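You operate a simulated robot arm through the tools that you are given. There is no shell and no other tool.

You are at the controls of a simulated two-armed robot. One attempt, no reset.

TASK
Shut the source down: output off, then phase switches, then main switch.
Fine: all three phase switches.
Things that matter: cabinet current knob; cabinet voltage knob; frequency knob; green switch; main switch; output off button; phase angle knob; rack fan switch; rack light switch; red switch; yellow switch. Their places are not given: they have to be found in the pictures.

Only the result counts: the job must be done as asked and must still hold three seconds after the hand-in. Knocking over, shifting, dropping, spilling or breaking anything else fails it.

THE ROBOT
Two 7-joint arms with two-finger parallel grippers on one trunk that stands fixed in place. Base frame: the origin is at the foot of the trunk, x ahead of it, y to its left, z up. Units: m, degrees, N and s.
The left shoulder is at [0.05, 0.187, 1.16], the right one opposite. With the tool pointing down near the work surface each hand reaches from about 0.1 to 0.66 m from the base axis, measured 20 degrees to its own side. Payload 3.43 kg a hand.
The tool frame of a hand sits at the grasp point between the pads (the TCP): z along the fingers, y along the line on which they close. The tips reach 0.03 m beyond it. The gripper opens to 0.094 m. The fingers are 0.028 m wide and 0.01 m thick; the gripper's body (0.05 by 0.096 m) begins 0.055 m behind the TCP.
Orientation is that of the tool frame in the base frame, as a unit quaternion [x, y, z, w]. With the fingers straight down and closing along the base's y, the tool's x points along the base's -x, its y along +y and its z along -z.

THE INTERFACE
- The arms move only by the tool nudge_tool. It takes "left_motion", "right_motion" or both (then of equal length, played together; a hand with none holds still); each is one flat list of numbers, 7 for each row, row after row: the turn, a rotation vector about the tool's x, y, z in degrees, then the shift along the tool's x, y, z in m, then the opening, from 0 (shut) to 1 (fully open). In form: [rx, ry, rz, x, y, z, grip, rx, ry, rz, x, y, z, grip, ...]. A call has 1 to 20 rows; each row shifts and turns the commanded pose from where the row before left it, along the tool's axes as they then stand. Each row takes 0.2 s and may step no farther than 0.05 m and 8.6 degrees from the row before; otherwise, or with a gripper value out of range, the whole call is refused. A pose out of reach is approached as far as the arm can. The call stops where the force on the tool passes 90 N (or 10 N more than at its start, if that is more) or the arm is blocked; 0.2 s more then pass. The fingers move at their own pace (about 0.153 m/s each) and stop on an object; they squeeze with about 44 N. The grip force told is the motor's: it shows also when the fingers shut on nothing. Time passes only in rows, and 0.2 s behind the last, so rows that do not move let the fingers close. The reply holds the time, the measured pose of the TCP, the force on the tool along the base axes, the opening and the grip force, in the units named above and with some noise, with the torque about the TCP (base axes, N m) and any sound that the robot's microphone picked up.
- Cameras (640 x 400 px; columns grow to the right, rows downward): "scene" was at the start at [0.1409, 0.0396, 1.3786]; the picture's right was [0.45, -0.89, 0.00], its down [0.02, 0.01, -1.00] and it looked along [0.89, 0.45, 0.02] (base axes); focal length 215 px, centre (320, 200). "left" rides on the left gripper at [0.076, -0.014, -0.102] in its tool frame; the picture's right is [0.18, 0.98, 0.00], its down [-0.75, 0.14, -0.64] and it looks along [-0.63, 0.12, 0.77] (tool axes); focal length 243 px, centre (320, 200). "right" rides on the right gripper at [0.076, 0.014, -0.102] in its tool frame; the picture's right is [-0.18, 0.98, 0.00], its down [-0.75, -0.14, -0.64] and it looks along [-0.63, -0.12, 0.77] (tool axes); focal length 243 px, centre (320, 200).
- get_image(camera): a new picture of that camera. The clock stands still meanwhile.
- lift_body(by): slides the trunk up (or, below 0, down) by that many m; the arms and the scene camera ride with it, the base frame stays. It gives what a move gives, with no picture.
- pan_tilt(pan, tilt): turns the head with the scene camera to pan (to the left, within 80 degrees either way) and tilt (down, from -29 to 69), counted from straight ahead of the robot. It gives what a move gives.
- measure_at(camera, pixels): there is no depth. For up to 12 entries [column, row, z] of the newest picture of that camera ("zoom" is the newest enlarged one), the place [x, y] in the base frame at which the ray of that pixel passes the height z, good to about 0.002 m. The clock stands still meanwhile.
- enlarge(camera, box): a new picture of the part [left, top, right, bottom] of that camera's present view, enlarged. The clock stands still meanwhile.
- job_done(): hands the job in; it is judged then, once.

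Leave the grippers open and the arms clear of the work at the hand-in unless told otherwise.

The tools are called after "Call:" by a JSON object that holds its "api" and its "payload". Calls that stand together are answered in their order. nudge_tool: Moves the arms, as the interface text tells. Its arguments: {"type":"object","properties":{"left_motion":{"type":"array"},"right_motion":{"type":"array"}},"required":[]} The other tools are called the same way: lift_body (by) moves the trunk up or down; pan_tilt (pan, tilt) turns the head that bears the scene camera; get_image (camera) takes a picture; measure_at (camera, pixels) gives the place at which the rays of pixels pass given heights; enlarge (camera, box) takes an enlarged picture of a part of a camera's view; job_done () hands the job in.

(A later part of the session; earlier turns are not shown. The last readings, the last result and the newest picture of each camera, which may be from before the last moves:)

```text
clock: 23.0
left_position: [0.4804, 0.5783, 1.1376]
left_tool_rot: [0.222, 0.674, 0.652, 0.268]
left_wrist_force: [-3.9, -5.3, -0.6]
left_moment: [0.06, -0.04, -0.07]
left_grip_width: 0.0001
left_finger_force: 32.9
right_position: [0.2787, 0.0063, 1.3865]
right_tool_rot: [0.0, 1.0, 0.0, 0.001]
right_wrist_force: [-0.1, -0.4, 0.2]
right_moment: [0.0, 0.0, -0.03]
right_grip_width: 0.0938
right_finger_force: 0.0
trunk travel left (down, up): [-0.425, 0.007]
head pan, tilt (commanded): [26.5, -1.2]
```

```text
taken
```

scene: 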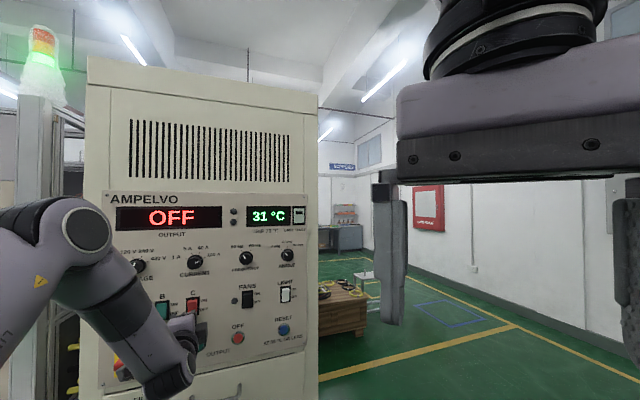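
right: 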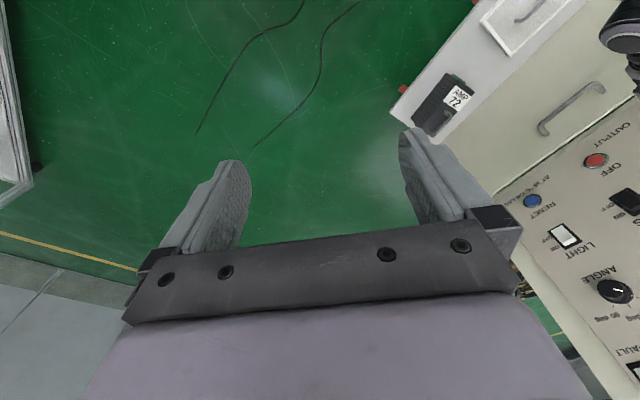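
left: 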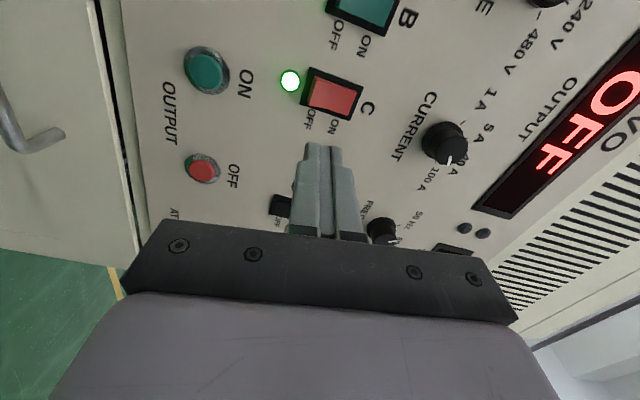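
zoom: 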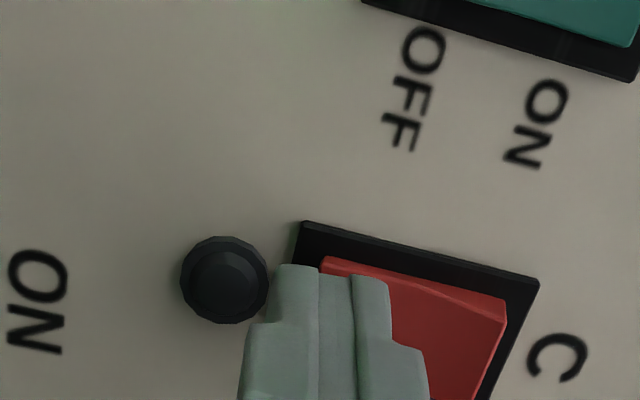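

LED C went dark and the force is only ~6 N. I push 0.003 m more so the rocker is fully over.

Call:
{"api": "nudge_tool", "payload": {"left_motion": [0, 0, 0, 0, 0, 0.003, 0]}}

Call:
{"api": "enlarge", "payload": {"camera": "left", "box": [220, 60, 420, 185]}}

```text
clock: 23.4
left_position: [0.482, 0.5785, 1.1381]
left_tool_rot: [0.222, 0.674, 0.651, 0.268]
left_wrist_force: [-15.1, -15.5, -3.2]
left_moment: [0.12, -0.07, -0.2]
left_grip_width: 0.0002
left_finger_force: 32.9
right_position: [0.2772, 0.0038, 1.3879]
right_tool_rot: [0.0, 1.0, 0.001, 0.0]
right_wrist_force: [0.1, -0.4, 1.0]
right_moment: [0.02, -0.03, -0.01]
right_grip_width: 0.0941
right_finger_force: 0.1
trunk travel left (down, up): [-0.425, 0.007]
head pan, tilt (commanded): [26.5, -1.2]
```

```text
3.20 times, centred on (320, 122) of left
```

zoom: 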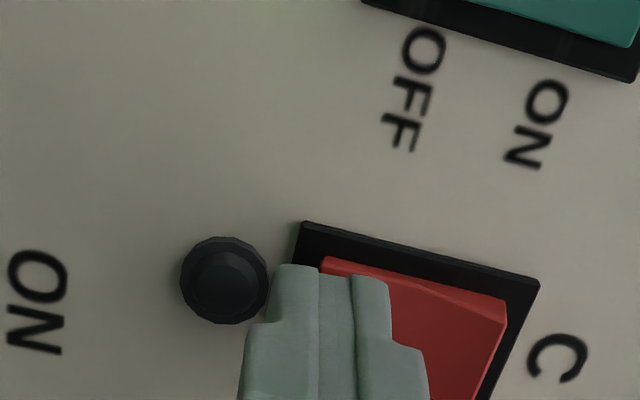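

C is over (lamp dark). I back off 0.035 m and shift 0.07 m left along the panel to switch B.

Call:
{"api": "nudge_tool", "payload": {"left_motion": [0, 0, 0, 0, 0, -0.015, 0, 0, 0, 0, 0, 0, -0.02, 0, 0, 0, 0, 0.0232, 0.0017, 0.0018, 0, 0, 0, 0, 0.0232, 0.0017, 0.0018, 0, 0, 0, 0, 0.0231, 0.0017, 0.0018, 0]}}

Call:
{"api": "get_image", "payload": {"camera": "left"}}

Call:
{"api": "get_image", "payload": {"camera": "scene"}}

```text
clock: 24.6
left_position: [0.4621, 0.5559, 1.1371]
left_tool_rot: [0.223, 0.673, 0.652, 0.27]
left_wrist_force: [-0.3, 0.2, -0.5]
left_moment: [0.01, -0.01, 0.01]
left_grip_width: 0.0
left_finger_force: 32.7
left hand out of reach, approached as far as the arm can: row 3, 4, 5
right_position: [0.2793, 0.0069, 1.387]
right_tool_rot: [0.0, 1.0, 0.001, 0.0]
right_wrist_force: [0.6, 0.7, 0.2]
right_moment: [0.02, 0.01, 0.01]
right_grip_width: 0.0939
right_finger_force: 0.0
trunk travel left (down, up): [-0.425, 0.007]
head pan, tilt (commanded): [26.5, -1.2]
```

```text
taken
```

left: 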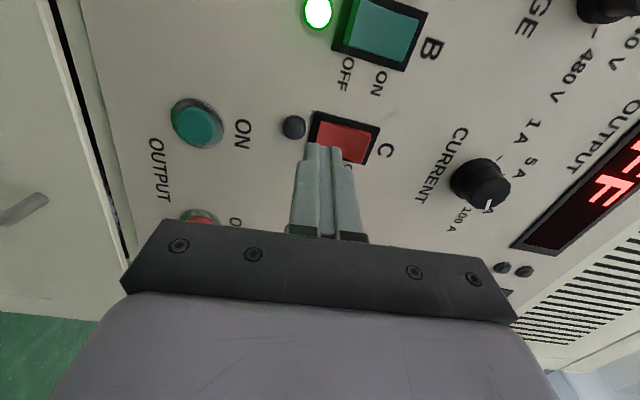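

```text
taken
```

scene: 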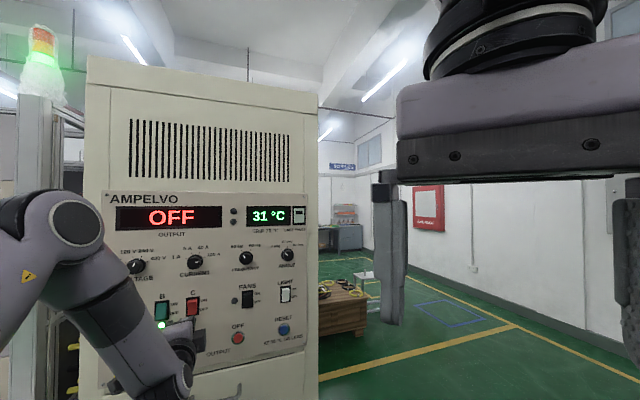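

C stayed off. The arm cannot move left because the elbow is high and the forearm nearly vertical, so the wrist is bent to its limit. Lowering the trunk should relax it. I lower by 0.06 m first (hand moves to z≈1.077, still clear of the panel).

Call:
{"api": "lift_body", "payload": {"by": -0.06}}

Call:
{"api": "nudge_tool", "payload": {"left_motion": [0, 0, 0, 0, 0.03, 0, 0, 0, 0, 0, 0, 0.03, 0, 0]}}

```text
clock: 25.6
left_position: [0.4631, 0.5571, 1.0781]
left_tool_rot: [0.222, 0.673, 0.652, 0.271]
left_wrist_force: [-0.7, -0.4, 0.1]
left_moment: [0.02, 0.0, -0.03]
left_grip_width: 0.0
left_finger_force: 33.0
right_position: [0.2794, 0.0055, 1.3275]
right_tool_rot: [0.0, 1.0, 0.0, 0.0]
right_wrist_force: [-0.3, -0.2, -1.1]
right_moment: [0.01, 0.01, 0.02]
right_grip_width: 0.0938
right_finger_force: 0.2
trunk travel left (down, up): [-0.365, 0.067]
head pan, tilt (commanded): [26.5, -1.2]
```

```text
clock: 26.2
left_position: [0.459, 0.5541, 1.1378]
left_tool_rot: [0.223, 0.673, 0.652, 0.27]
left_wrist_force: [0.0, 0.3, 0.2]
left_moment: [0.0, 0.01, -0.01]
left_grip_width: 0.0001
left_finger_force: 33.3
right_position: [0.2786, 0.0063, 1.3277]
right_tool_rot: [0.0, 1.0, 0.0, 0.0]
right_wrist_force: [-0.6, -0.2, -0.4]
right_moment: [-0.03, 0.01, -0.04]
right_grip_width: 0.0941
right_finger_force: 0.0
trunk travel left (down, up): [-0.365, 0.067]
head pan, tilt (commanded): [26.5, -1.2]
```

That worked without complaint. I repeat: trunk down 0.06 m, hand up 0.06 m.

Call:
{"api": "lift_body", "payload": {"by": -0.06}}

Call:
{"api": "nudge_tool", "payload": {"left_motion": [0, 0, 0, 0, 0.03, 0, 0, 0, 0, 0, 0, 0.03, 0, 0]}}

Call:
{"api": "lift_body", "payload": {"by": -0.06}}

Call:
{"api": "nudge_tool", "payload": {"left_motion": [0, 0, 0, 0, 0.03, 0, 0, 0, 0, 0, 0, 0.03, 0, 0]}}

Call:
{"api": "get_image", "payload": {"camera": "scene"}}

```text
clock: 27.2
left_position: [0.4594, 0.5546, 1.0775]
left_tool_rot: [0.222, 0.673, 0.652, 0.27]
left_wrist_force: [-1.0, 0.6, -0.1]
left_moment: [-0.02, 0.0, -0.01]
left_grip_width: 0.0002
left_finger_force: 32.8
right_position: [0.2794, 0.0052, 1.2677]
right_tool_rot: [-0.001, 1.0, 0.0, -0.001]
right_wrist_force: [0.4, 0.7, 0.3]
right_moment: [0.01, 0.04, 0.02]
right_grip_width: 0.0938
right_finger_force: 0.2
trunk travel left (down, up): [-0.305, 0.127]
head pan, tilt (commanded): [26.5, -1.2]
```

```text
clock: 27.8
left_position: [0.4546, 0.5567, 1.1366]
left_tool_rot: [0.222, 0.673, 0.652, 0.27]
left_wrist_force: [0.1, 0.8, 0.1]
left_moment: [0.0, 0.01, -0.02]
left_grip_width: 0.0002
left_finger_force: 33.0
right_position: [0.2778, 0.0072, 1.2678]
right_tool_rot: [0.0, 1.0, 0.0, 0.0]
right_wrist_force: [-0.4, 0.5, 0.0]
right_moment: [0.0, 0.02, -0.02]
right_grip_width: 0.0939
right_finger_force: 0.1
trunk travel left (down, up): [-0.305, 0.127]
head pan, tilt (commanded): [26.5, -1.2]
```

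```text
clock: 28.8
left_position: [0.4548, 0.5571, 1.0779]
left_tool_rot: [0.223, 0.673, 0.651, 0.27]
left_wrist_force: [-0.3, 1.1, -0.1]
left_moment: [-0.02, 0.0, -0.02]
left_grip_width: 0.0002
left_finger_force: 32.9
right_position: [0.2784, 0.0059, 1.2058]
right_tool_rot: [0.0, 1.0, 0.0, 0.0]
right_wrist_force: [0.0, 0.6, 0.2]
right_moment: [-0.02, 0.03, 0.01]
right_grip_width: 0.0939
right_finger_force: 0.1
trunk travel left (down, up): [-0.245, 0.187]
head pan, tilt (commanded): [26.5, -1.2]
```

```text
clock: 29.4
left_position: [0.4499, 0.5601, 1.1358]
left_tool_rot: [0.222, 0.674, 0.651, 0.27]
left_wrist_force: [0.0, -0.5, 0.4]
left_moment: [0.02, 0.03, 0.03]
left_grip_width: 0.0
left_finger_force: 33.4
right_position: [0.2787, 0.0057, 1.2071]
right_tool_rot: [0.0, 1.0, 0.0, 0.0]
right_wrist_force: [0.0, 0.1, -1.1]
right_moment: [0.0, 0.0, -0.02]
right_grip_width: 0.0937
right_finger_force: 0.0
trunk travel left (down, up): [-0.245, 0.187]
head pan, tilt (commanded): [26.5, -1.2]
```

```text
taken
```

scene: 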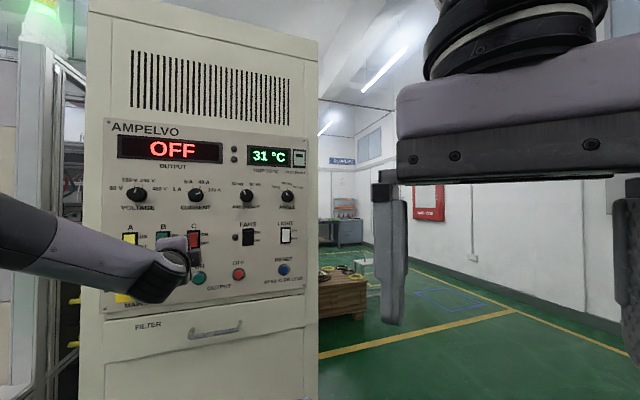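

The forearm is now flatter. I correct yaw (−4°) and roll (+4°) and shift 0.061 m left to switch B.

Call:
{"api": "nudge_tool", "payload": {"left_motion": [0, -4, 0, 0, 0, 0, 0, 0, 0, 4, 0, 0, 0, 0, 0, 0, 0, 0.02, 0, 0, 0, 0, 0, 0, 0.02, 0, 0, 0, 0, 0, 0, 0.021, 0.002, 0, 0]}}

Call:
{"api": "get_image", "payload": {"camera": "left"}}

```text
clock: 30.6
left_position: [0.4091, 0.6028, 1.1389]
left_tool_rot: [0.269, 0.654, 0.653, 0.271]
left_wrist_force: [0.5, 0.4, -0.7]
left_moment: [-0.01, 0.01, 0.0]
left_grip_width: 0.0
left_finger_force: 33.1
right_position: [0.2788, 0.0074, 1.2063]
right_tool_rot: [-0.001, 1.0, 0.0, 0.0]
right_wrist_force: [-0.9, 0.4, 0.2]
right_moment: [-0.02, 0.01, 0.02]
right_grip_width: 0.094
right_finger_force: 0.1
trunk travel left (down, up): [-0.245, 0.187]
head pan, tilt (commanded): [26.5, -1.2]
```

```text
taken
```

left: 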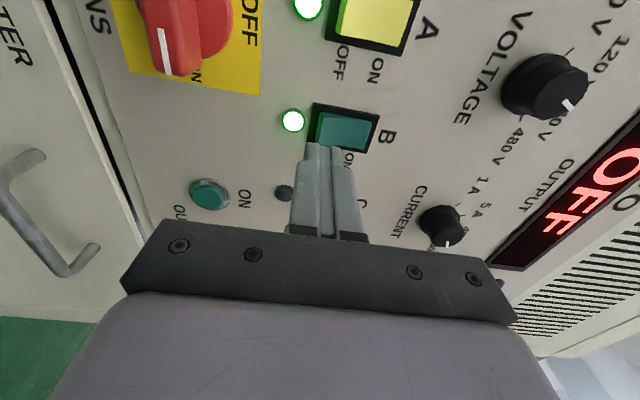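

Orientation is now square to the panel. TCP u −0.137, z 1.1389. I enlarge to check alignment with B.

Call:
{"api": "enlarge", "payload": {"camera": "left", "box": [220, 60, 420, 185]}}

Call:
{"api": "measure_at", "payload": {"camera": "zoom", "pixels": [[232, 192, 1.117], [232, 192, 1.116]]}}

```text
3.20 times, centred on (320, 122) of left
```

zoom: 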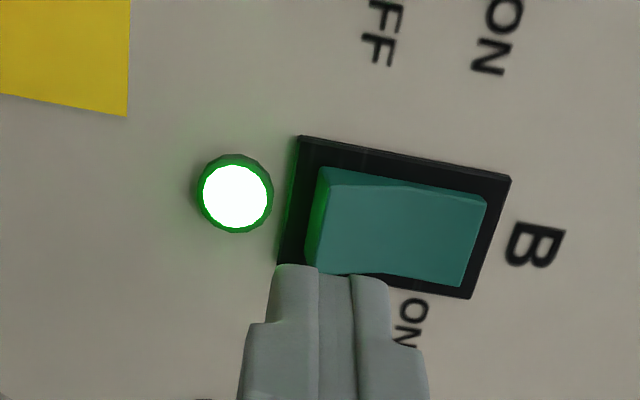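

```text
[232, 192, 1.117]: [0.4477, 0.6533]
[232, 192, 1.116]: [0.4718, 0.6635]
```

B lamp is at u −0.1407. I shift 0.003 left, 0.001 down, and advance 0.022 m, then 0.003 steps until pressed (C's press was at TCP n≈0.749).

Call:
{"api": "nudge_tool", "payload": {"left_motion": [0, 0, 0, 0.003, -0.001, 0.006, 0, 0, 0, 0, 0, 0, 0.006, 0, 0, 0, 0, 0, 0, 0.006, 0, 0, 0, 0, 0, 0, 0.005, 0]}}

Call:
{"api": "enlarge", "payload": {"camera": "left", "box": [220, 60, 420, 185]}}

```text
clock: 31.6
left_position: [0.4243, 0.6228, 1.1384]
left_tool_rot: [0.268, 0.654, 0.653, 0.271]
left_wrist_force: [-0.1, 1.2, -0.3]
left_moment: [-0.01, -0.03, 0.04]
left_grip_width: 0.0004
left_finger_force: 32.9
right_position: [0.2798, 0.0074, 1.2079]
right_tool_rot: [0.0, 1.0, 0.0, 0.0]
right_wrist_force: [-0.7, 0.7, 0.2]
right_moment: [0.0, 0.02, 0.0]
right_grip_width: 0.094
right_finger_force: 0.1
trunk travel left (down, up): [-0.245, 0.187]
head pan, tilt (commanded): [26.5, -1.2]
```

```text
3.20 times, centred on (320, 122) of left
```

zoom: 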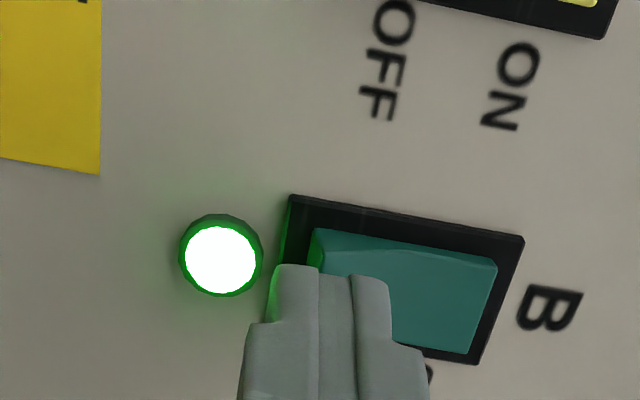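

Aligned: tip over the lower half of B. I press 0.009 m in 0.003 steps, 0.001 lower.

Call:
{"api": "nudge_tool", "payload": {"left_motion": [0, 0, 0, 0, -0.001, 0.003, 0, 0, 0, 0, 0, 0, 0.003, 0, 0, 0, 0, 0, 0, 0.003, 0]}}

Call:
{"api": "enlarge", "payload": {"camera": "left", "box": [220, 60, 420, 185]}}

```text
clock: 32.4
left_position: [0.4291, 0.6284, 1.1368]
left_tool_rot: [0.268, 0.654, 0.654, 0.271]
left_wrist_force: [0.1, -0.9, -1.2]
left_moment: [-0.03, 0.05, 0.0]
left_grip_width: 0.0001
left_finger_force: 32.9
right_position: [0.2792, 0.006, 1.2076]
right_tool_rot: [0.0, 1.0, 0.0, 0.0]
right_wrist_force: [-0.4, 0.5, 0.1]
right_moment: [0.02, 0.0, 0.0]
right_grip_width: 0.0941
right_finger_force: 0.1
trunk travel left (down, up): [-0.245, 0.187]
head pan, tilt (commanded): [26.5, -1.2]
```

```text
3.20 times, centred on (320, 122) of left
```

zoom: 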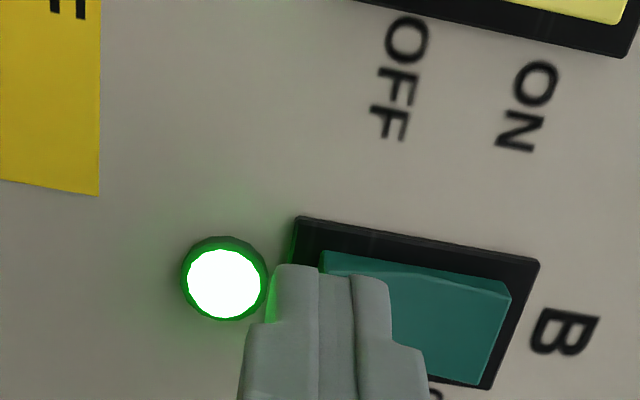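

LED B is still lit and force is tiny. I press further, 0.003 m.

Call:
{"api": "nudge_tool", "payload": {"left_motion": [0, 0, 0, 0, 0, 0.003, 0]}}

Call:
{"api": "enlarge", "payload": {"camera": "left", "box": [220, 60, 420, 185]}}

```text
clock: 32.8
left_position: [0.4301, 0.6308, 1.1375]
left_tool_rot: [0.268, 0.654, 0.653, 0.27]
left_wrist_force: [-0.4, 0.5, -0.9]
left_moment: [0.03, 0.03, 0.03]
left_grip_width: 0.0
left_finger_force: 33.2
right_position: [0.2776, 0.0071, 1.2066]
right_tool_rot: [0.001, 1.0, 0.0, 0.0]
right_wrist_force: [-0.2, 0.5, -0.5]
right_moment: [0.03, 0.02, 0.0]
right_grip_width: 0.094
right_finger_force: 0.2
trunk travel left (down, up): [-0.245, 0.187]
head pan, tilt (commanded): [26.5, -1.2]
```

```text
3.20 times, centred on (320, 122) of left
```

zoom: 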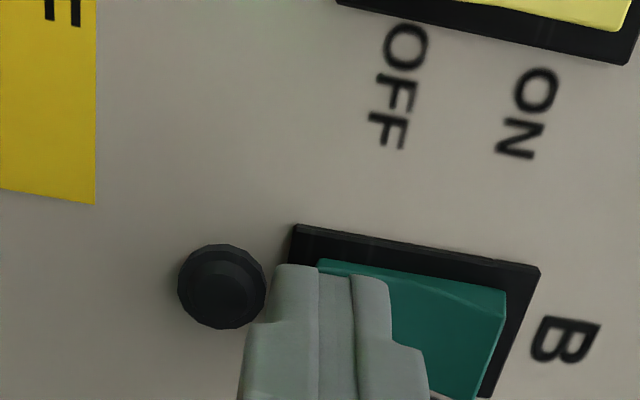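

LED B is dark. I push 0.003 m more to make sure it is fully over.

Call:
{"api": "nudge_tool", "payload": {"left_motion": [0, 0, 0, 0, 0, 0.003, 0]}}

```text
clock: 33.2
left_position: [0.4297, 0.6316, 1.1379]
left_tool_rot: [0.268, 0.654, 0.653, 0.27]
left_wrist_force: [-12.6, -9.4, -3.2]
left_moment: [0.0, -0.02, 0.0]
left_grip_width: 0.0002
left_finger_force: 32.6
right_position: [0.2779, 0.0057, 1.208]
right_tool_rot: [0.0, 1.0, 0.001, 0.001]
right_wrist_force: [-0.1, -1.2, -0.2]
right_moment: [0.0, 0.02, -0.01]
right_grip_width: 0.094
right_finger_force: 0.0
trunk travel left (down, up): [-0.245, 0.187]
head pan, tilt (commanded): [26.5, -1.2]
```

B is pressed firmly (16 N). I back off 0.035 m and shift 0.0675 m left to switch A.

Call:
{"api": "nudge_tool", "payload": {"left_motion": [0, 0, 0, 0, 0, -0.015, 0, 0, 0, 0, 0, 0, -0.02, 0, 0, 0, 0, 0.0225, 0, 0, 0, 0, 0, 0, 0.0225, 0, 0, 0, 0, 0, 0, 0.0225, 0, 0, 0]}}

Call:
{"api": "get_image", "payload": {"camera": "left"}}

Call:
{"api": "enlarge", "payload": {"camera": "left", "box": [220, 60, 420, 185]}}

Call:
{"api": "get_image", "payload": {"camera": "scene"}}

```text
clock: 34.4
left_position: [0.3581, 0.6552, 1.1365]
left_tool_rot: [0.269, 0.654, 0.654, 0.27]
left_wrist_force: [-0.5, 0.1, 0.0]
left_moment: [0.0, 0.0, 0.0]
left_grip_width: 0.0002
left_finger_force: 33.5
right_position: [0.2792, 0.0066, 1.2083]
right_tool_rot: [0.0, 1.0, 0.0, 0.0]
right_wrist_force: [-0.1, 0.7, -0.6]
right_moment: [0.01, 0.0, 0.0]
right_grip_width: 0.0941
right_finger_force: 0.0
trunk travel left (down, up): [-0.245, 0.187]
head pan, tilt (commanded): [26.5, -1.2]
```

```text
taken
```

left: 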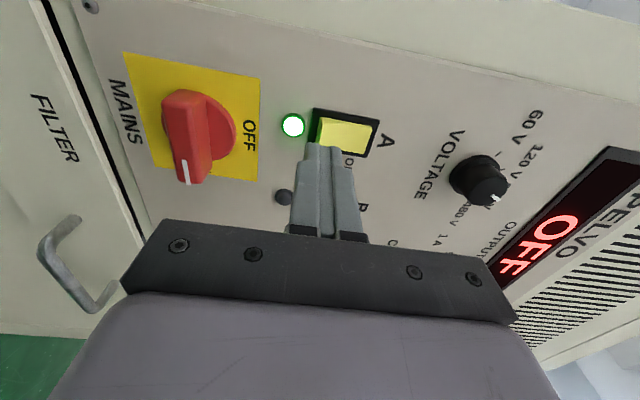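

```text
3.20 times, centred on (320, 122) of left
```

zoom: 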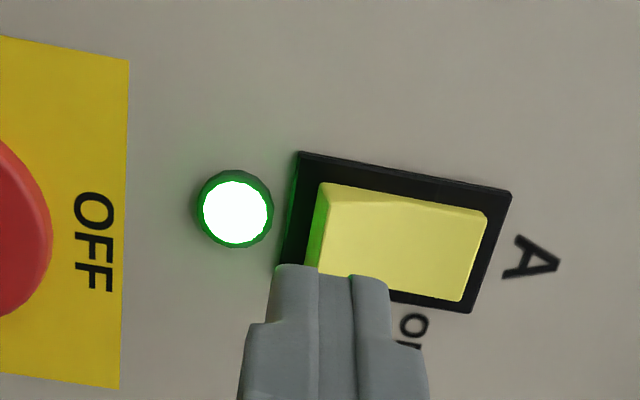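

```text
taken
```

scene: 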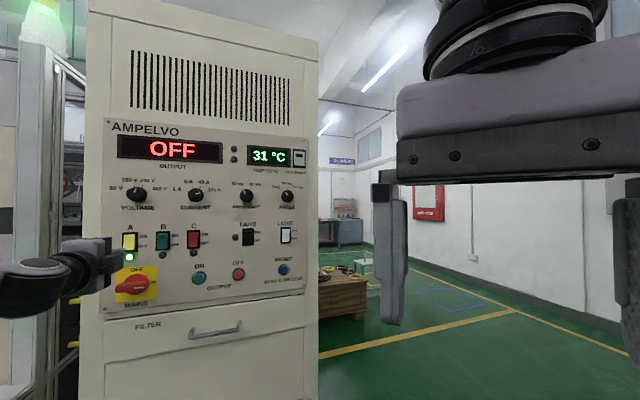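

A is aligned (u −0.210, z 1.1365). I advance 0.024 m then 0.009 m in small steps.

Call:
{"api": "nudge_tool", "payload": {"left_motion": [0, 0, 0, 0, 0, 0.006, 0, 0, 0, 0, 0, 0, 0.006, 0, 0, 0, 0, 0, 0, 0.006, 0, 0, 0, 0, 0, 0, 0.006, 0, 0, 0, 0, 0, 0, 0.003, 0, 0, 0, 0, 0, 0, 0.003, 0]}}

Call:
{"api": "enlarge", "payload": {"camera": "left", "box": [220, 60, 420, 185]}}

```text
clock: 35.8
left_position: [0.3814, 0.6761, 1.1361]
left_tool_rot: [0.268, 0.654, 0.653, 0.27]
left_wrist_force: [0.3, 0.4, 0.1]
left_moment: [0.02, 0.03, 0.01]
left_grip_width: 0.0
left_finger_force: 33.3
right_position: [0.2794, 0.0055, 1.2069]
right_tool_rot: [0.0, 1.0, 0.0, 0.0]
right_wrist_force: [-0.2, 0.0, 0.2]
right_moment: [0.01, -0.02, 0.01]
right_grip_width: 0.0938
right_finger_force: 0.1
trunk travel left (down, up): [-0.245, 0.187]
head pan, tilt (commanded): [26.5, -1.2]
```

```text
3.20 times, centred on (320, 122) of left
```

zoom: 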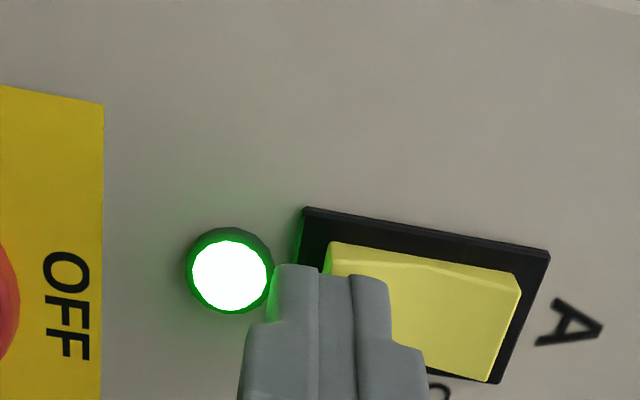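

Tip is on the lower part of A, near the lamp's rim; I raise 0.001 m and press 0.006 m more.

Call:
{"api": "nudge_tool", "payload": {"left_motion": [0, 0, 0, 0, 0.001, 0.003, 0, 0, 0, 0, 0, 0, 0.003, 0]}}

Call:
{"api": "enlarge", "payload": {"camera": "left", "box": [220, 60, 420, 185]}}

```text
clock: 36.4
left_position: [0.3833, 0.6778, 1.1374]
left_tool_rot: [0.269, 0.654, 0.653, 0.271]
left_wrist_force: [-23.8, -18.7, -9.1]
left_moment: [0.01, -0.02, 0.13]
left_grip_width: 0.0
left_finger_force: 32.9
right_position: [0.2759, 0.0061, 1.2074]
right_tool_rot: [0.0, 1.0, 0.002, 0.002]
right_wrist_force: [0.0, 0.1, 0.1]
right_moment: [-0.03, 0.02, -0.01]
right_grip_width: 0.0941
right_finger_force: 0.0
trunk travel left (down, up): [-0.245, 0.187]
head pan, tilt (commanded): [26.5, -1.2]
```

```text
3.20 times, centred on (320, 122) of left
```

zoom: 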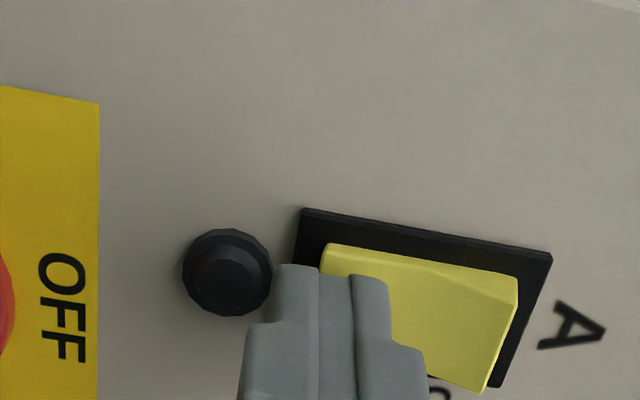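

All three lamps are dark. I back off 0.06 m and look at the main switch.

Call:
{"api": "nudge_tool", "payload": {"left_motion": [0, 0, 0, 0, 0, -0.015, 0, 0, 0, 0, 0, 0, -0.025, 0, 0, 0, 0, 0, 0, -0.02, 0]}}

Call:
{"api": "get_image", "payload": {"camera": "left"}}

Call:
{"api": "enlarge", "payload": {"camera": "scene", "box": [90, 220, 250, 320]}}

```text
clock: 37.2
left_position: [0.3424, 0.636, 1.1387]
left_tool_rot: [0.268, 0.653, 0.654, 0.27]
left_wrist_force: [0.1, 1.1, 0.4]
left_moment: [0.02, -0.01, -0.01]
left_grip_width: 0.0
left_finger_force: 32.9
right_position: [0.2784, 0.0053, 1.2079]
right_tool_rot: [0.0, 1.0, 0.0, 0.001]
right_wrist_force: [0.2, 0.4, 0.0]
right_moment: [0.02, 0.02, -0.05]
right_grip_width: 0.0939
right_finger_force: 0.0
trunk travel left (down, up): [-0.245, 0.187]
head pan, tilt (commanded): [26.5, -1.2]
```

```text
taken
```

left: 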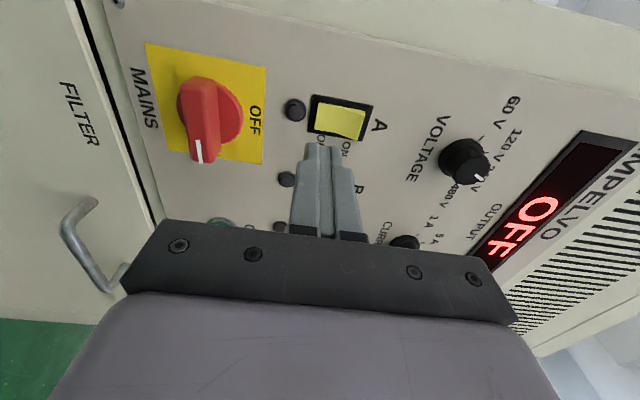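

```text
4.00 times, centred on (170, 270) of scene
```

zoom: 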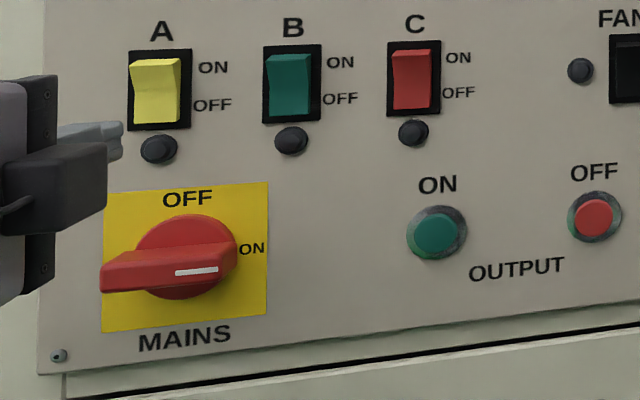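

All three rockers now show the OFF position. I measure the yellow plate's corners and handle ends in this scene zoom.

Call:
{"api": "measure_at", "payload": {"camera": "zoom", "pixels": [[104, 193, 1.1], [104, 193, 1.08], [267, 183, 1.1], [267, 183, 1.08], [266, 314, 1.06], [266, 314, 1.04], [102, 332, 1.04], [102, 332, 1.02], [100, 268, 1.08], [100, 268, 1.06], [237, 262, 1.08], [237, 262, 1.06]]}}

Call:
{"api": "enlarge", "payload": {"camera": "left", "box": [120, 30, 320, 180]}}

```text
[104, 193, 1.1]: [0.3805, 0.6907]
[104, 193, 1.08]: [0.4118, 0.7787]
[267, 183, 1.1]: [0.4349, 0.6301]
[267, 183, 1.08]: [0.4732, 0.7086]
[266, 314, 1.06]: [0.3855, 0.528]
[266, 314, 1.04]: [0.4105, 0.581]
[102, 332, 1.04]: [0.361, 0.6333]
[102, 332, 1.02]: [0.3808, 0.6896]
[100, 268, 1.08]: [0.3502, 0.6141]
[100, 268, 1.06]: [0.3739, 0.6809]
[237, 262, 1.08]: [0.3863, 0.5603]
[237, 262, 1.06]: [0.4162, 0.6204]
```

```text
2.67 times, centred on (220, 105) of left
```

zoom: 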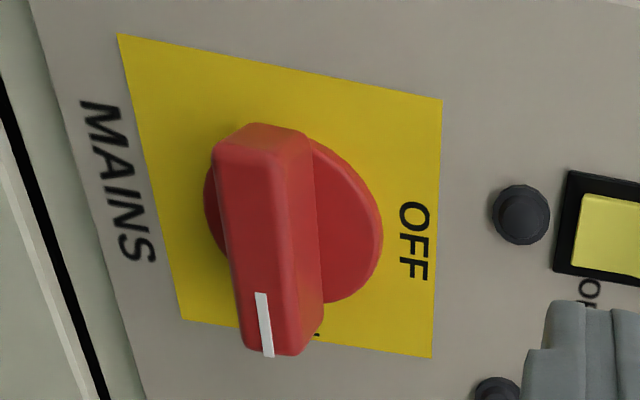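

The plate spans u −0.2345…−0.1517, z 1.0077…1.0917, so the main switch's axis is at u≈−0.193, z≈1.050. I triangulate the white mark and the handle edges from the left zoom.

Call:
{"api": "measure_at", "payload": {"camera": "zoom", "pixels": [[268, 357, 1.06], [268, 357, 1.04], [260, 293, 1.06], [260, 293, 1.04], [213, 150, 1.06], [213, 150, 1.04], [271, 165, 1.06], [271, 165, 1.04], [442, 99, 1.09], [119, 35, 1.01], [431, 357, 1.09], [182, 319, 1.01]]}}

Call:
{"api": "enlarge", "payload": {"camera": "scene", "box": [90, 220, 250, 320]}}

Call:
{"api": "measure_at", "payload": {"camera": "zoom", "pixels": [[218, 269, 1.06], [218, 269, 1.04], [175, 273, 1.06], [175, 273, 1.04]]}}

```text
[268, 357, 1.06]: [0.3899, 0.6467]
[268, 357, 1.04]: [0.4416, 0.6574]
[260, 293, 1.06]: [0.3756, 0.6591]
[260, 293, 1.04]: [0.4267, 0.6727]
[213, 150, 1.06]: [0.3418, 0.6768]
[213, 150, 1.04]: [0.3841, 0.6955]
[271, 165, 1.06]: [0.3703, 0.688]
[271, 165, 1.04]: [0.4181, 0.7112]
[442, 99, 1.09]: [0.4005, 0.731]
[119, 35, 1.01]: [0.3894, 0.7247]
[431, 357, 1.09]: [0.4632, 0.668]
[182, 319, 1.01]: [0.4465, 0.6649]
```

```text
4.00 times, centred on (170, 270) of scene
```

zoom: 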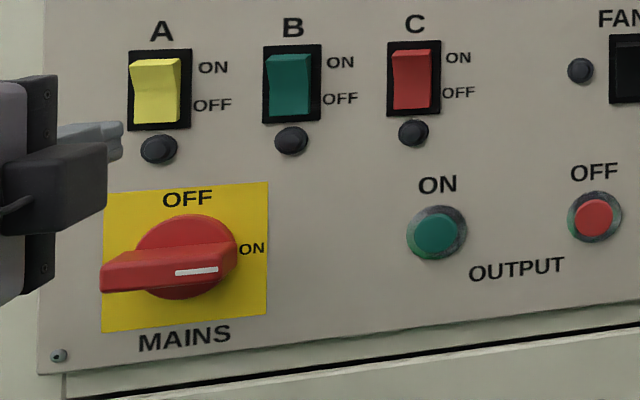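

```text
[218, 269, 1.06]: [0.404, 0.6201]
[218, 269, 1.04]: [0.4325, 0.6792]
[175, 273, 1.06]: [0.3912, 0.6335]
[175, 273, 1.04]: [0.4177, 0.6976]
```

The handle bar: centre u −0.193, z 1.0495, length ~0.066 m, vertical width ~0.014 m, front face at n≈0.758 (0.032 m out). The white mark points right (ON); it must turn a quarter turn counter-clockwise to OFF at the top. I lower the trunk 0.088 m, which brings the hand to z≈1.05 in the same arm posture.

Call:
{"api": "lift_body", "payload": {"by": -0.088}}

Call:
{"api": "get_image", "payload": {"camera": "left"}}

Call:
{"api": "get_image", "payload": {"camera": "scene"}}

```text
clock: 38.5
left_position: [0.3418, 0.6357, 1.0496]
left_tool_rot: [0.268, 0.655, 0.653, 0.27]
left_wrist_force: [0.3, -0.1, 0.1]
left_moment: [0.02, -0.02, -0.01]
left_grip_width: 0.0
left_finger_force: 33.2
right_position: [0.2791, 0.0052, 1.1196]
right_tool_rot: [0.0, 1.0, 0.0, 0.0]
right_wrist_force: [0.2, -0.5, 0.3]
right_moment: [0.02, -0.02, -0.01]
right_grip_width: 0.094
right_finger_force: 0.1
trunk travel left (down, up): [-0.157, 0.275]
head pan, tilt (commanded): [26.5, -1.2]
```

```text
taken
```

left: 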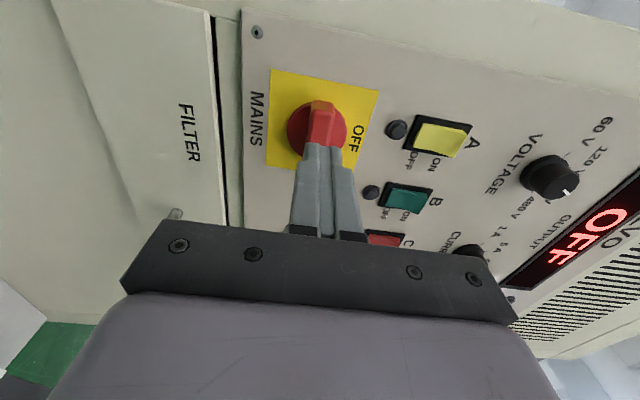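

```text
taken
```

scene: 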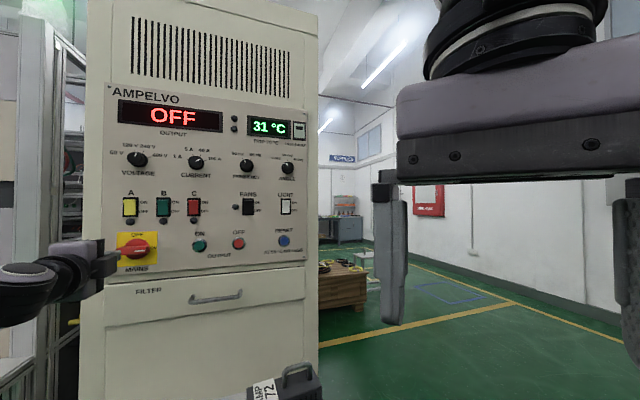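

TCP is at u −0.208, z 1.0496. I shift 0.0148 m right onto the handle's axis, and dry-run the −90° roll here at a safe standoff to be sure the arm can do it.

Call:
{"api": "nudge_tool", "payload": {"left_motion": [0, 0, 0, -0.0148, 0, 0, 0, 0, 0, -8.18, 0, 0, 0, 0, 0, 0, -8.18, 0, 0, 0, 0, 0, 0, -8.18, 0, 0, 0, 0, 0, 0, -8.18, 0, 0, 0, 0, 0, 0, -8.18, 0, 0, 0, 0, 0, 0, -8.18, 0, 0, 0, 0, 0, 0, -8.18, 0, 0, 0, 0, 0, 0, -8.18, 0, 0, 0, 0, 0, 0, -8.18, 0, 0, 0, 0, 0, 0, -8.18, 0, 0, 0, 0, 0, 0, -8.2, 0, 0, 0, 0]}}

Call:
{"api": "get_image", "payload": {"camera": "left"}}

```text
clock: 41.0
left_position: [0.3518, 0.6257, 1.0492]
left_tool_rot: [-0.275, 0.652, 0.27, 0.653]
left_wrist_force: [0.3, -0.7, 0.5]
left_moment: [0.02, 0.0, -0.01]
left_grip_width: 0.0
left_finger_force: 33.3
right_position: [0.2792, 0.0068, 1.1204]
right_tool_rot: [0.001, 1.0, 0.0, 0.0]
right_wrist_force: [0.1, -0.1, 0.6]
right_moment: [-0.03, 0.04, 0.02]
right_grip_width: 0.0937
right_finger_force: 0.0
trunk travel left (down, up): [-0.157, 0.275]
head pan, tilt (commanded): [26.5, -1.2]
```

```text
taken
```

left: 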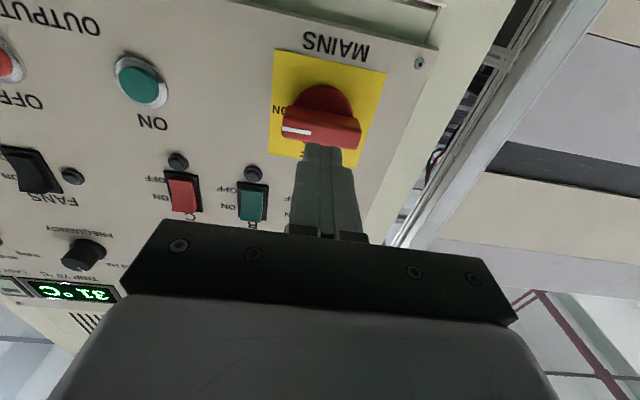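

The roll works and the tip is centred on the handle. I roll back +90° while opening the gripper to 0.6.

Call:
{"api": "nudge_tool", "payload": {"left_motion": [0, 0, 8.18, 0, 0, 0, 0, 0, 0, 8.18, 0, 0, 0, 0, 0, 0, 8.18, 0, 0, 0, 0, 0, 0, 8.18, 0, 0, 0, 0, 0, 0, 8.18, 0, 0, 0, 0, 0, 0, 8.18, 0, 0, 0, 0, 0, 0, 8.18, 0, 0, 0, 0, 0, 0, 8.18, 0, 0, 0, 0.3, 0, 0, 8.18, 0, 0, 0, 0.6, 0, 0, 8.18, 0, 0, 0, 0.6, 0, 0, 8.2, 0, 0, 0, 0.6]}}

Call:
{"api": "get_image", "payload": {"camera": "left"}}

Call:
{"api": "enlarge", "payload": {"camera": "scene", "box": [80, 190, 240, 290]}}

```text
clock: 43.5
left_position: [0.3518, 0.6246, 1.0499]
left_tool_rot: [0.27, 0.654, 0.654, 0.27]
left_wrist_force: [-0.5, 0.0, -0.1]
left_moment: [0.05, -0.03, 0.01]
left_grip_width: 0.0564
left_finger_force: 0.0
right_position: [0.2793, 0.0059, 1.119]
right_tool_rot: [0.001, 1.0, 0.0, 0.0]
right_wrist_force: [0.4, -0.4, -0.2]
right_moment: [-0.01, 0.01, -0.02]
right_grip_width: 0.094
right_finger_force: 0.0
trunk travel left (down, up): [-0.157, 0.275]
head pan, tilt (commanded): [26.5, -1.2]
```

```text
taken
```

left: 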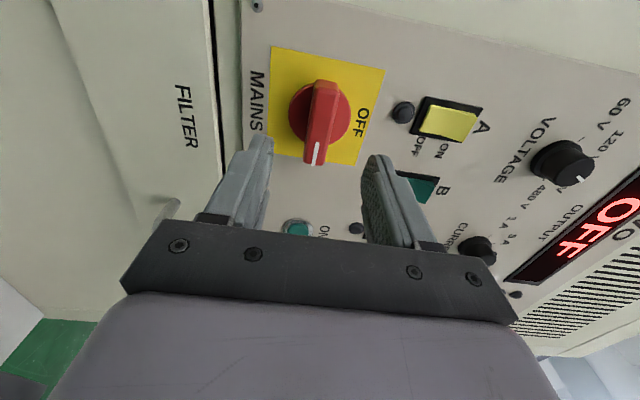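

```text
4.00 times, centred on (160, 240) of scene
```

zoom: 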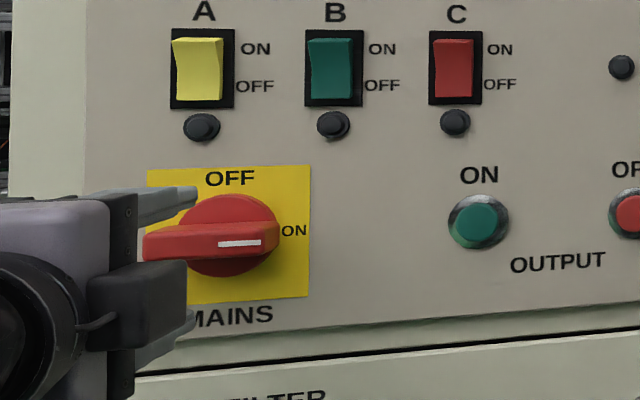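

The bar sits midway between the open fingers. I advance 0.05 m in five steps so the tips pass about 0.013 m beyond the bar's front.

Call:
{"api": "nudge_tool", "payload": {"left_motion": [0, 0, 0, 0, 0, 0.012, 0.6, 0, 0, 0, 0, 0, 0.012, 0.6, 0, 0, 0, 0, 0, 0.01, 0.6, 0, 0, 0, 0, 0, 0.008, 0.6, 0, 0, 0, 0, 0, 0.008, 0.6]}}

Call:
{"api": "get_image", "payload": {"camera": "left"}}

Call:
{"api": "enlarge", "payload": {"camera": "scene", "box": [80, 190, 240, 290]}}

```text
clock: 44.6
left_position: [0.3888, 0.6609, 1.0502]
left_tool_rot: [0.267, 0.655, 0.653, 0.271]
left_wrist_force: [-0.5, 0.6, -0.4]
left_moment: [0.01, 0.02, 0.0]
left_grip_width: 0.0564
left_finger_force: 0.0
right_position: [0.2795, 0.0065, 1.1189]
right_tool_rot: [0.0, 1.0, 0.0, 0.001]
right_wrist_force: [-0.6, -0.1, 0.0]
right_moment: [-0.01, -0.03, -0.02]
right_grip_width: 0.0941
right_finger_force: 0.0
trunk travel left (down, up): [-0.157, 0.275]
head pan, tilt (commanded): [26.5, -1.2]
```

```text
taken
```

left: 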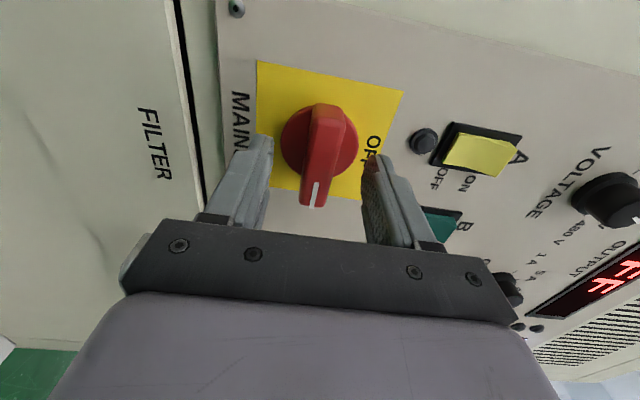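

```text
4.00 times, centred on (160, 240) of scene
```

zoom: 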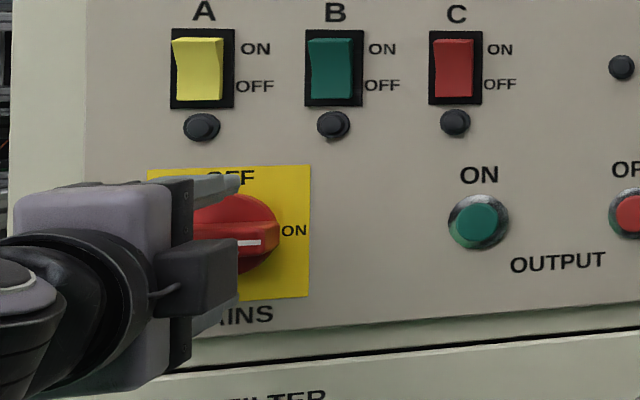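

No contact, TCP at n 0.742, u −0.1924, z 1.0502: well centred. I close the gripper on the bar.

Call:
{"api": "nudge_tool", "payload": {"left_motion": [0, 0, 0, 0, 0, 0.002, 0.4, 0, 0, 0, 0, 0, 0, 0.25, 0, 0, 0, 0, 0, 0, 0.1, 0, 0, 0, 0, 0, 0, 0.0, 0, 0, 0, 0, 0, 0, 0.0]}}

Call:
{"api": "enlarge", "payload": {"camera": "left", "box": [220, 60, 420, 240]}}

```text
clock: 45.9
left_position: [0.3887, 0.6632, 1.0504]
left_tool_rot: [0.268, 0.654, 0.653, 0.271]
left_wrist_force: [-0.8, -0.6, -1.0]
left_moment: [-0.03, 0.01, 0.09]
left_grip_width: 0.0181
left_finger_force: 45.1
right_position: [0.2787, 0.0057, 1.1192]
right_tool_rot: [0.001, 1.0, 0.0, 0.0]
right_wrist_force: [-0.5, 0.5, -0.1]
right_moment: [0.03, 0.0, -0.02]
right_grip_width: 0.094
right_finger_force: 0.0
trunk travel left (down, up): [-0.157, 0.275]
head pan, tilt (commanded): [26.5, -1.2]
```

```text
2.22 times, centred on (320, 150) of left
```

zoom: 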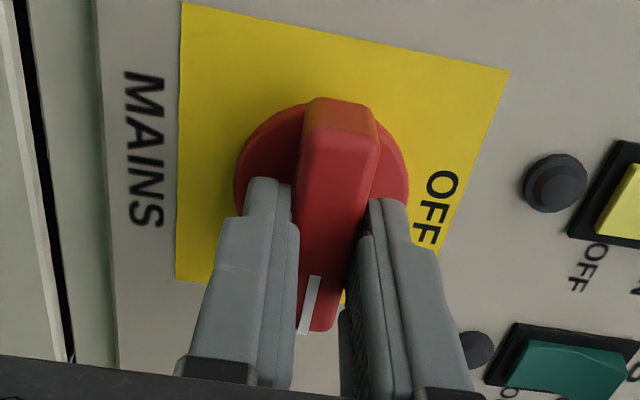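

Gripped (0.018 m, 45 N). I turn counter-clockwise (−z roll), first 48°, then check.

Call:
{"api": "nudge_tool", "payload": {"left_motion": [0, 0, -8, 0, 0, 0, 0, 0, 0, -8, 0, 0, 0, 0, 0, 0, -8, 0, 0, 0, 0, 0, 0, -8, 0, 0, 0, 0, 0, 0, -8, 0, 0, 0, 0, 0, 0, -8, 0, 0, 0, 0]}}

Call:
{"api": "enlarge", "payload": {"camera": "left", "box": [220, 60, 420, 240]}}

Call:
{"api": "enlarge", "payload": {"camera": "scene", "box": [80, 190, 240, 290]}}

```text
clock: 47.2
left_position: [0.3891, 0.6634, 1.0508]
left_tool_rot: [-0.022, 0.707, 0.486, 0.514]
left_wrist_force: [1.1, 1.8, 3.8]
left_moment: [-0.56, 0.57, 0.3]
left_grip_width: 0.0178
left_finger_force: 45.0
right_position: [0.2801, 0.006, 1.1192]
right_tool_rot: [0.0, 1.0, 0.0, -0.001]
right_wrist_force: [0.7, -0.3, -1.5]
right_moment: [-0.03, -0.01, -0.03]
right_grip_width: 0.094
right_finger_force: 0.1
trunk travel left (down, up): [-0.157, 0.275]
head pan, tilt (commanded): [26.5, -1.2]
```

```text
2.22 times, centred on (320, 150) of left
```

zoom: 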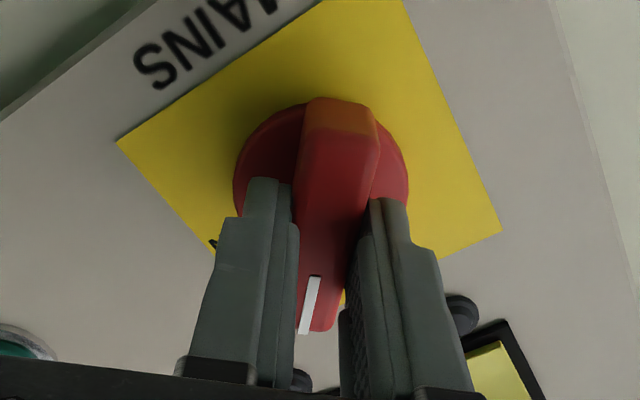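

```text
4.00 times, centred on (160, 240) of scene
```

zoom: 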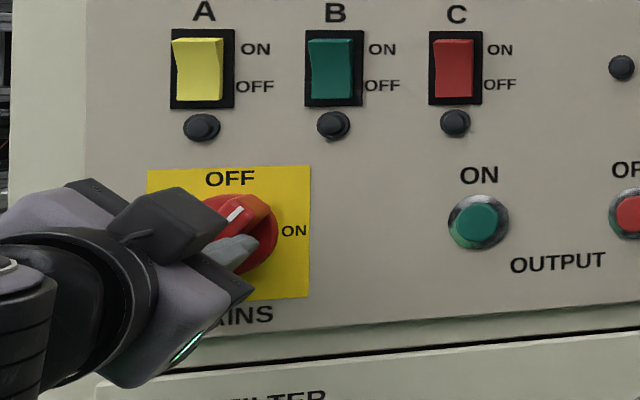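

The handle is turning with the hand, its white mark moving toward OFF. I turn the remaining 42°.

Call:
{"api": "nudge_tool", "payload": {"left_motion": [0, 0, -8, 0, 0, 0, 0, 0, 0, -8, 0, 0, 0, 0, 0, 0, -8, 0, 0, 0, 0, 0, 0, -8, 0, 0, 0, 0, 0, 0, -8, 0, 0, 0, 0, 0, 0, -3, 0, 0, 0, 0]}}

Call:
{"api": "get_image", "payload": {"camera": "scene"}}

Call:
{"api": "enlarge", "payload": {"camera": "scene", "box": [80, 190, 240, 290]}}

Call:
{"api": "get_image", "payload": {"camera": "left"}}

```text
clock: 48.6
left_position: [0.3887, 0.6633, 1.0521]
left_tool_rot: [-0.278, 0.649, 0.267, 0.656]
left_wrist_force: [4.2, 14.8, 10.4]
left_moment: [0.44, 1.25, -0.43]
left_grip_width: 0.0177
left_finger_force: 44.6
right_position: [0.2774, 0.0065, 1.1198]
right_tool_rot: [0.001, 1.0, 0.0, 0.0]
right_wrist_force: [-0.1, 0.7, 0.3]
right_moment: [-0.02, 0.0, 0.02]
right_grip_width: 0.0939
right_finger_force: 0.1
trunk travel left (down, up): [-0.157, 0.275]
head pan, tilt (commanded): [26.5, -1.2]
```

```text
taken
```

scene: 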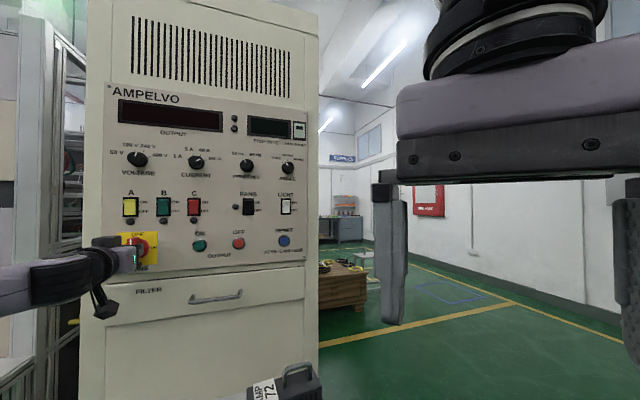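

```text
4.00 times, centred on (160, 240) of scene
```

zoom: 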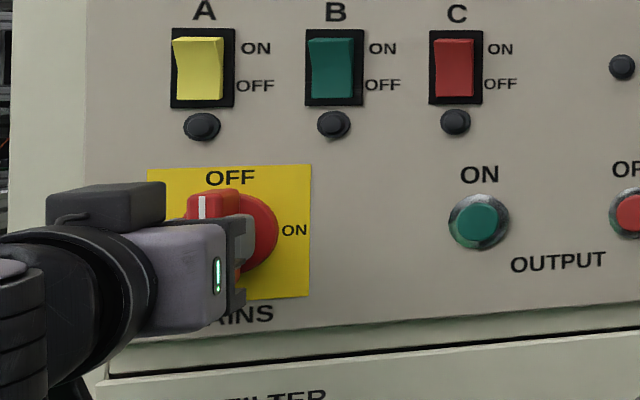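

```text
taken
```

left: 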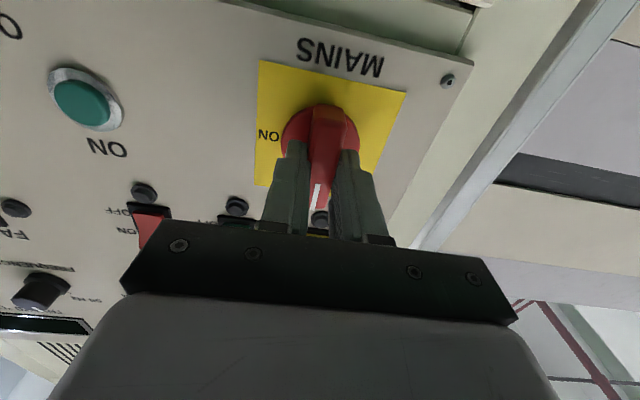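

The displays went dark and the white mark points up at OFF. I open the gripper, then back straight off 0.07 m.

Call:
{"api": "nudge_tool", "payload": {"left_motion": [0, 0, 0, 0, 0, 0, 0.3, 0, 0, 0, 0, 0, 0, 0.5, 0, 0, 0, 0, 0, 0, 0.6, 0, 0, 0, 0, 0, 0, 0.6, 0, 0, 0, 0, 0, -0.01, 0.6, 0, 0, 0, 0, 0, -0.015, 0.6, 0, 0, 0, 0, 0, -0.02, 0.6, 0, 0, 0, 0, 0, -0.025, 0.6]}}

Call:
{"api": "get_image", "payload": {"camera": "scene"}}

Call:
{"api": "get_image", "payload": {"camera": "left"}}

Call:
{"api": "enlarge", "payload": {"camera": "scene", "box": [80, 190, 240, 290]}}

```text
clock: 50.5
left_position: [0.3408, 0.6108, 1.0507]
left_tool_rot: [-0.279, 0.65, 0.266, 0.655]
left_wrist_force: [-0.9, -0.4, 0.0]
left_moment: [0.0, -0.01, -0.02]
left_grip_width: 0.0564
left_finger_force: 0.1
right_position: [0.2786, 0.0066, 1.1195]
right_tool_rot: [0.0, 1.0, 0.0, 0.0]
right_wrist_force: [-0.2, 0.5, -0.1]
right_moment: [0.0, 0.0, 0.02]
right_grip_width: 0.0939
right_finger_force: 0.0
trunk travel left (down, up): [-0.157, 0.275]
head pan, tilt (commanded): [26.5, -1.2]
```

```text
taken
```

scene: 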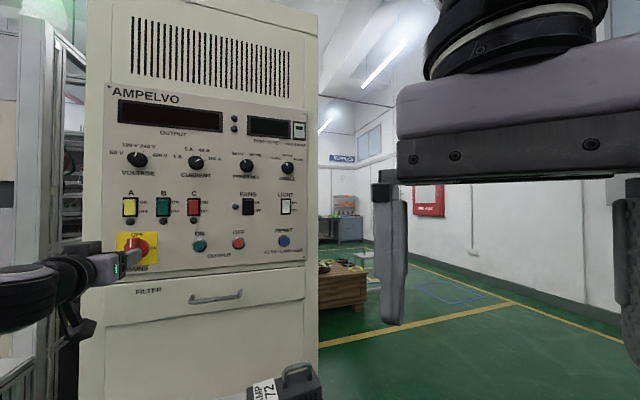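

```text
taken
```

left: 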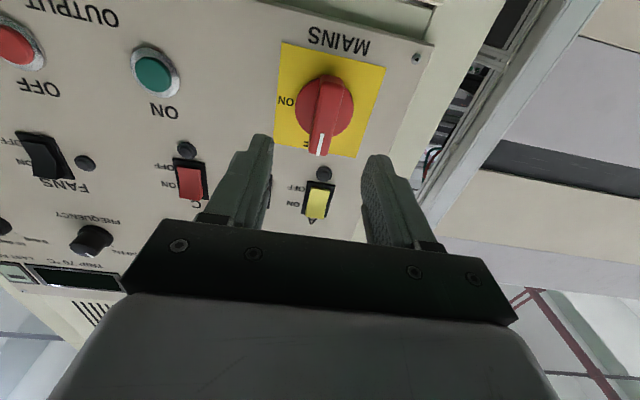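

```text
4.00 times, centred on (160, 240) of scene
```

zoom: 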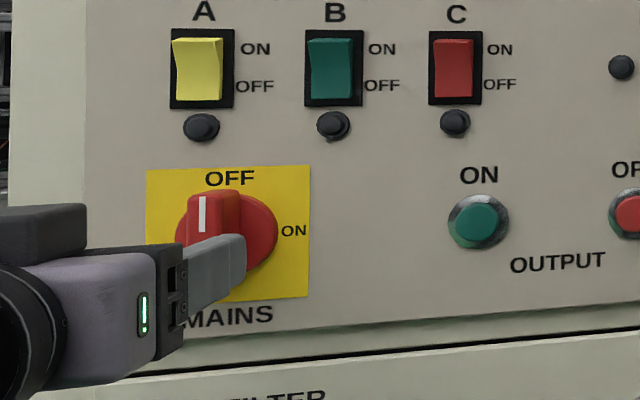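

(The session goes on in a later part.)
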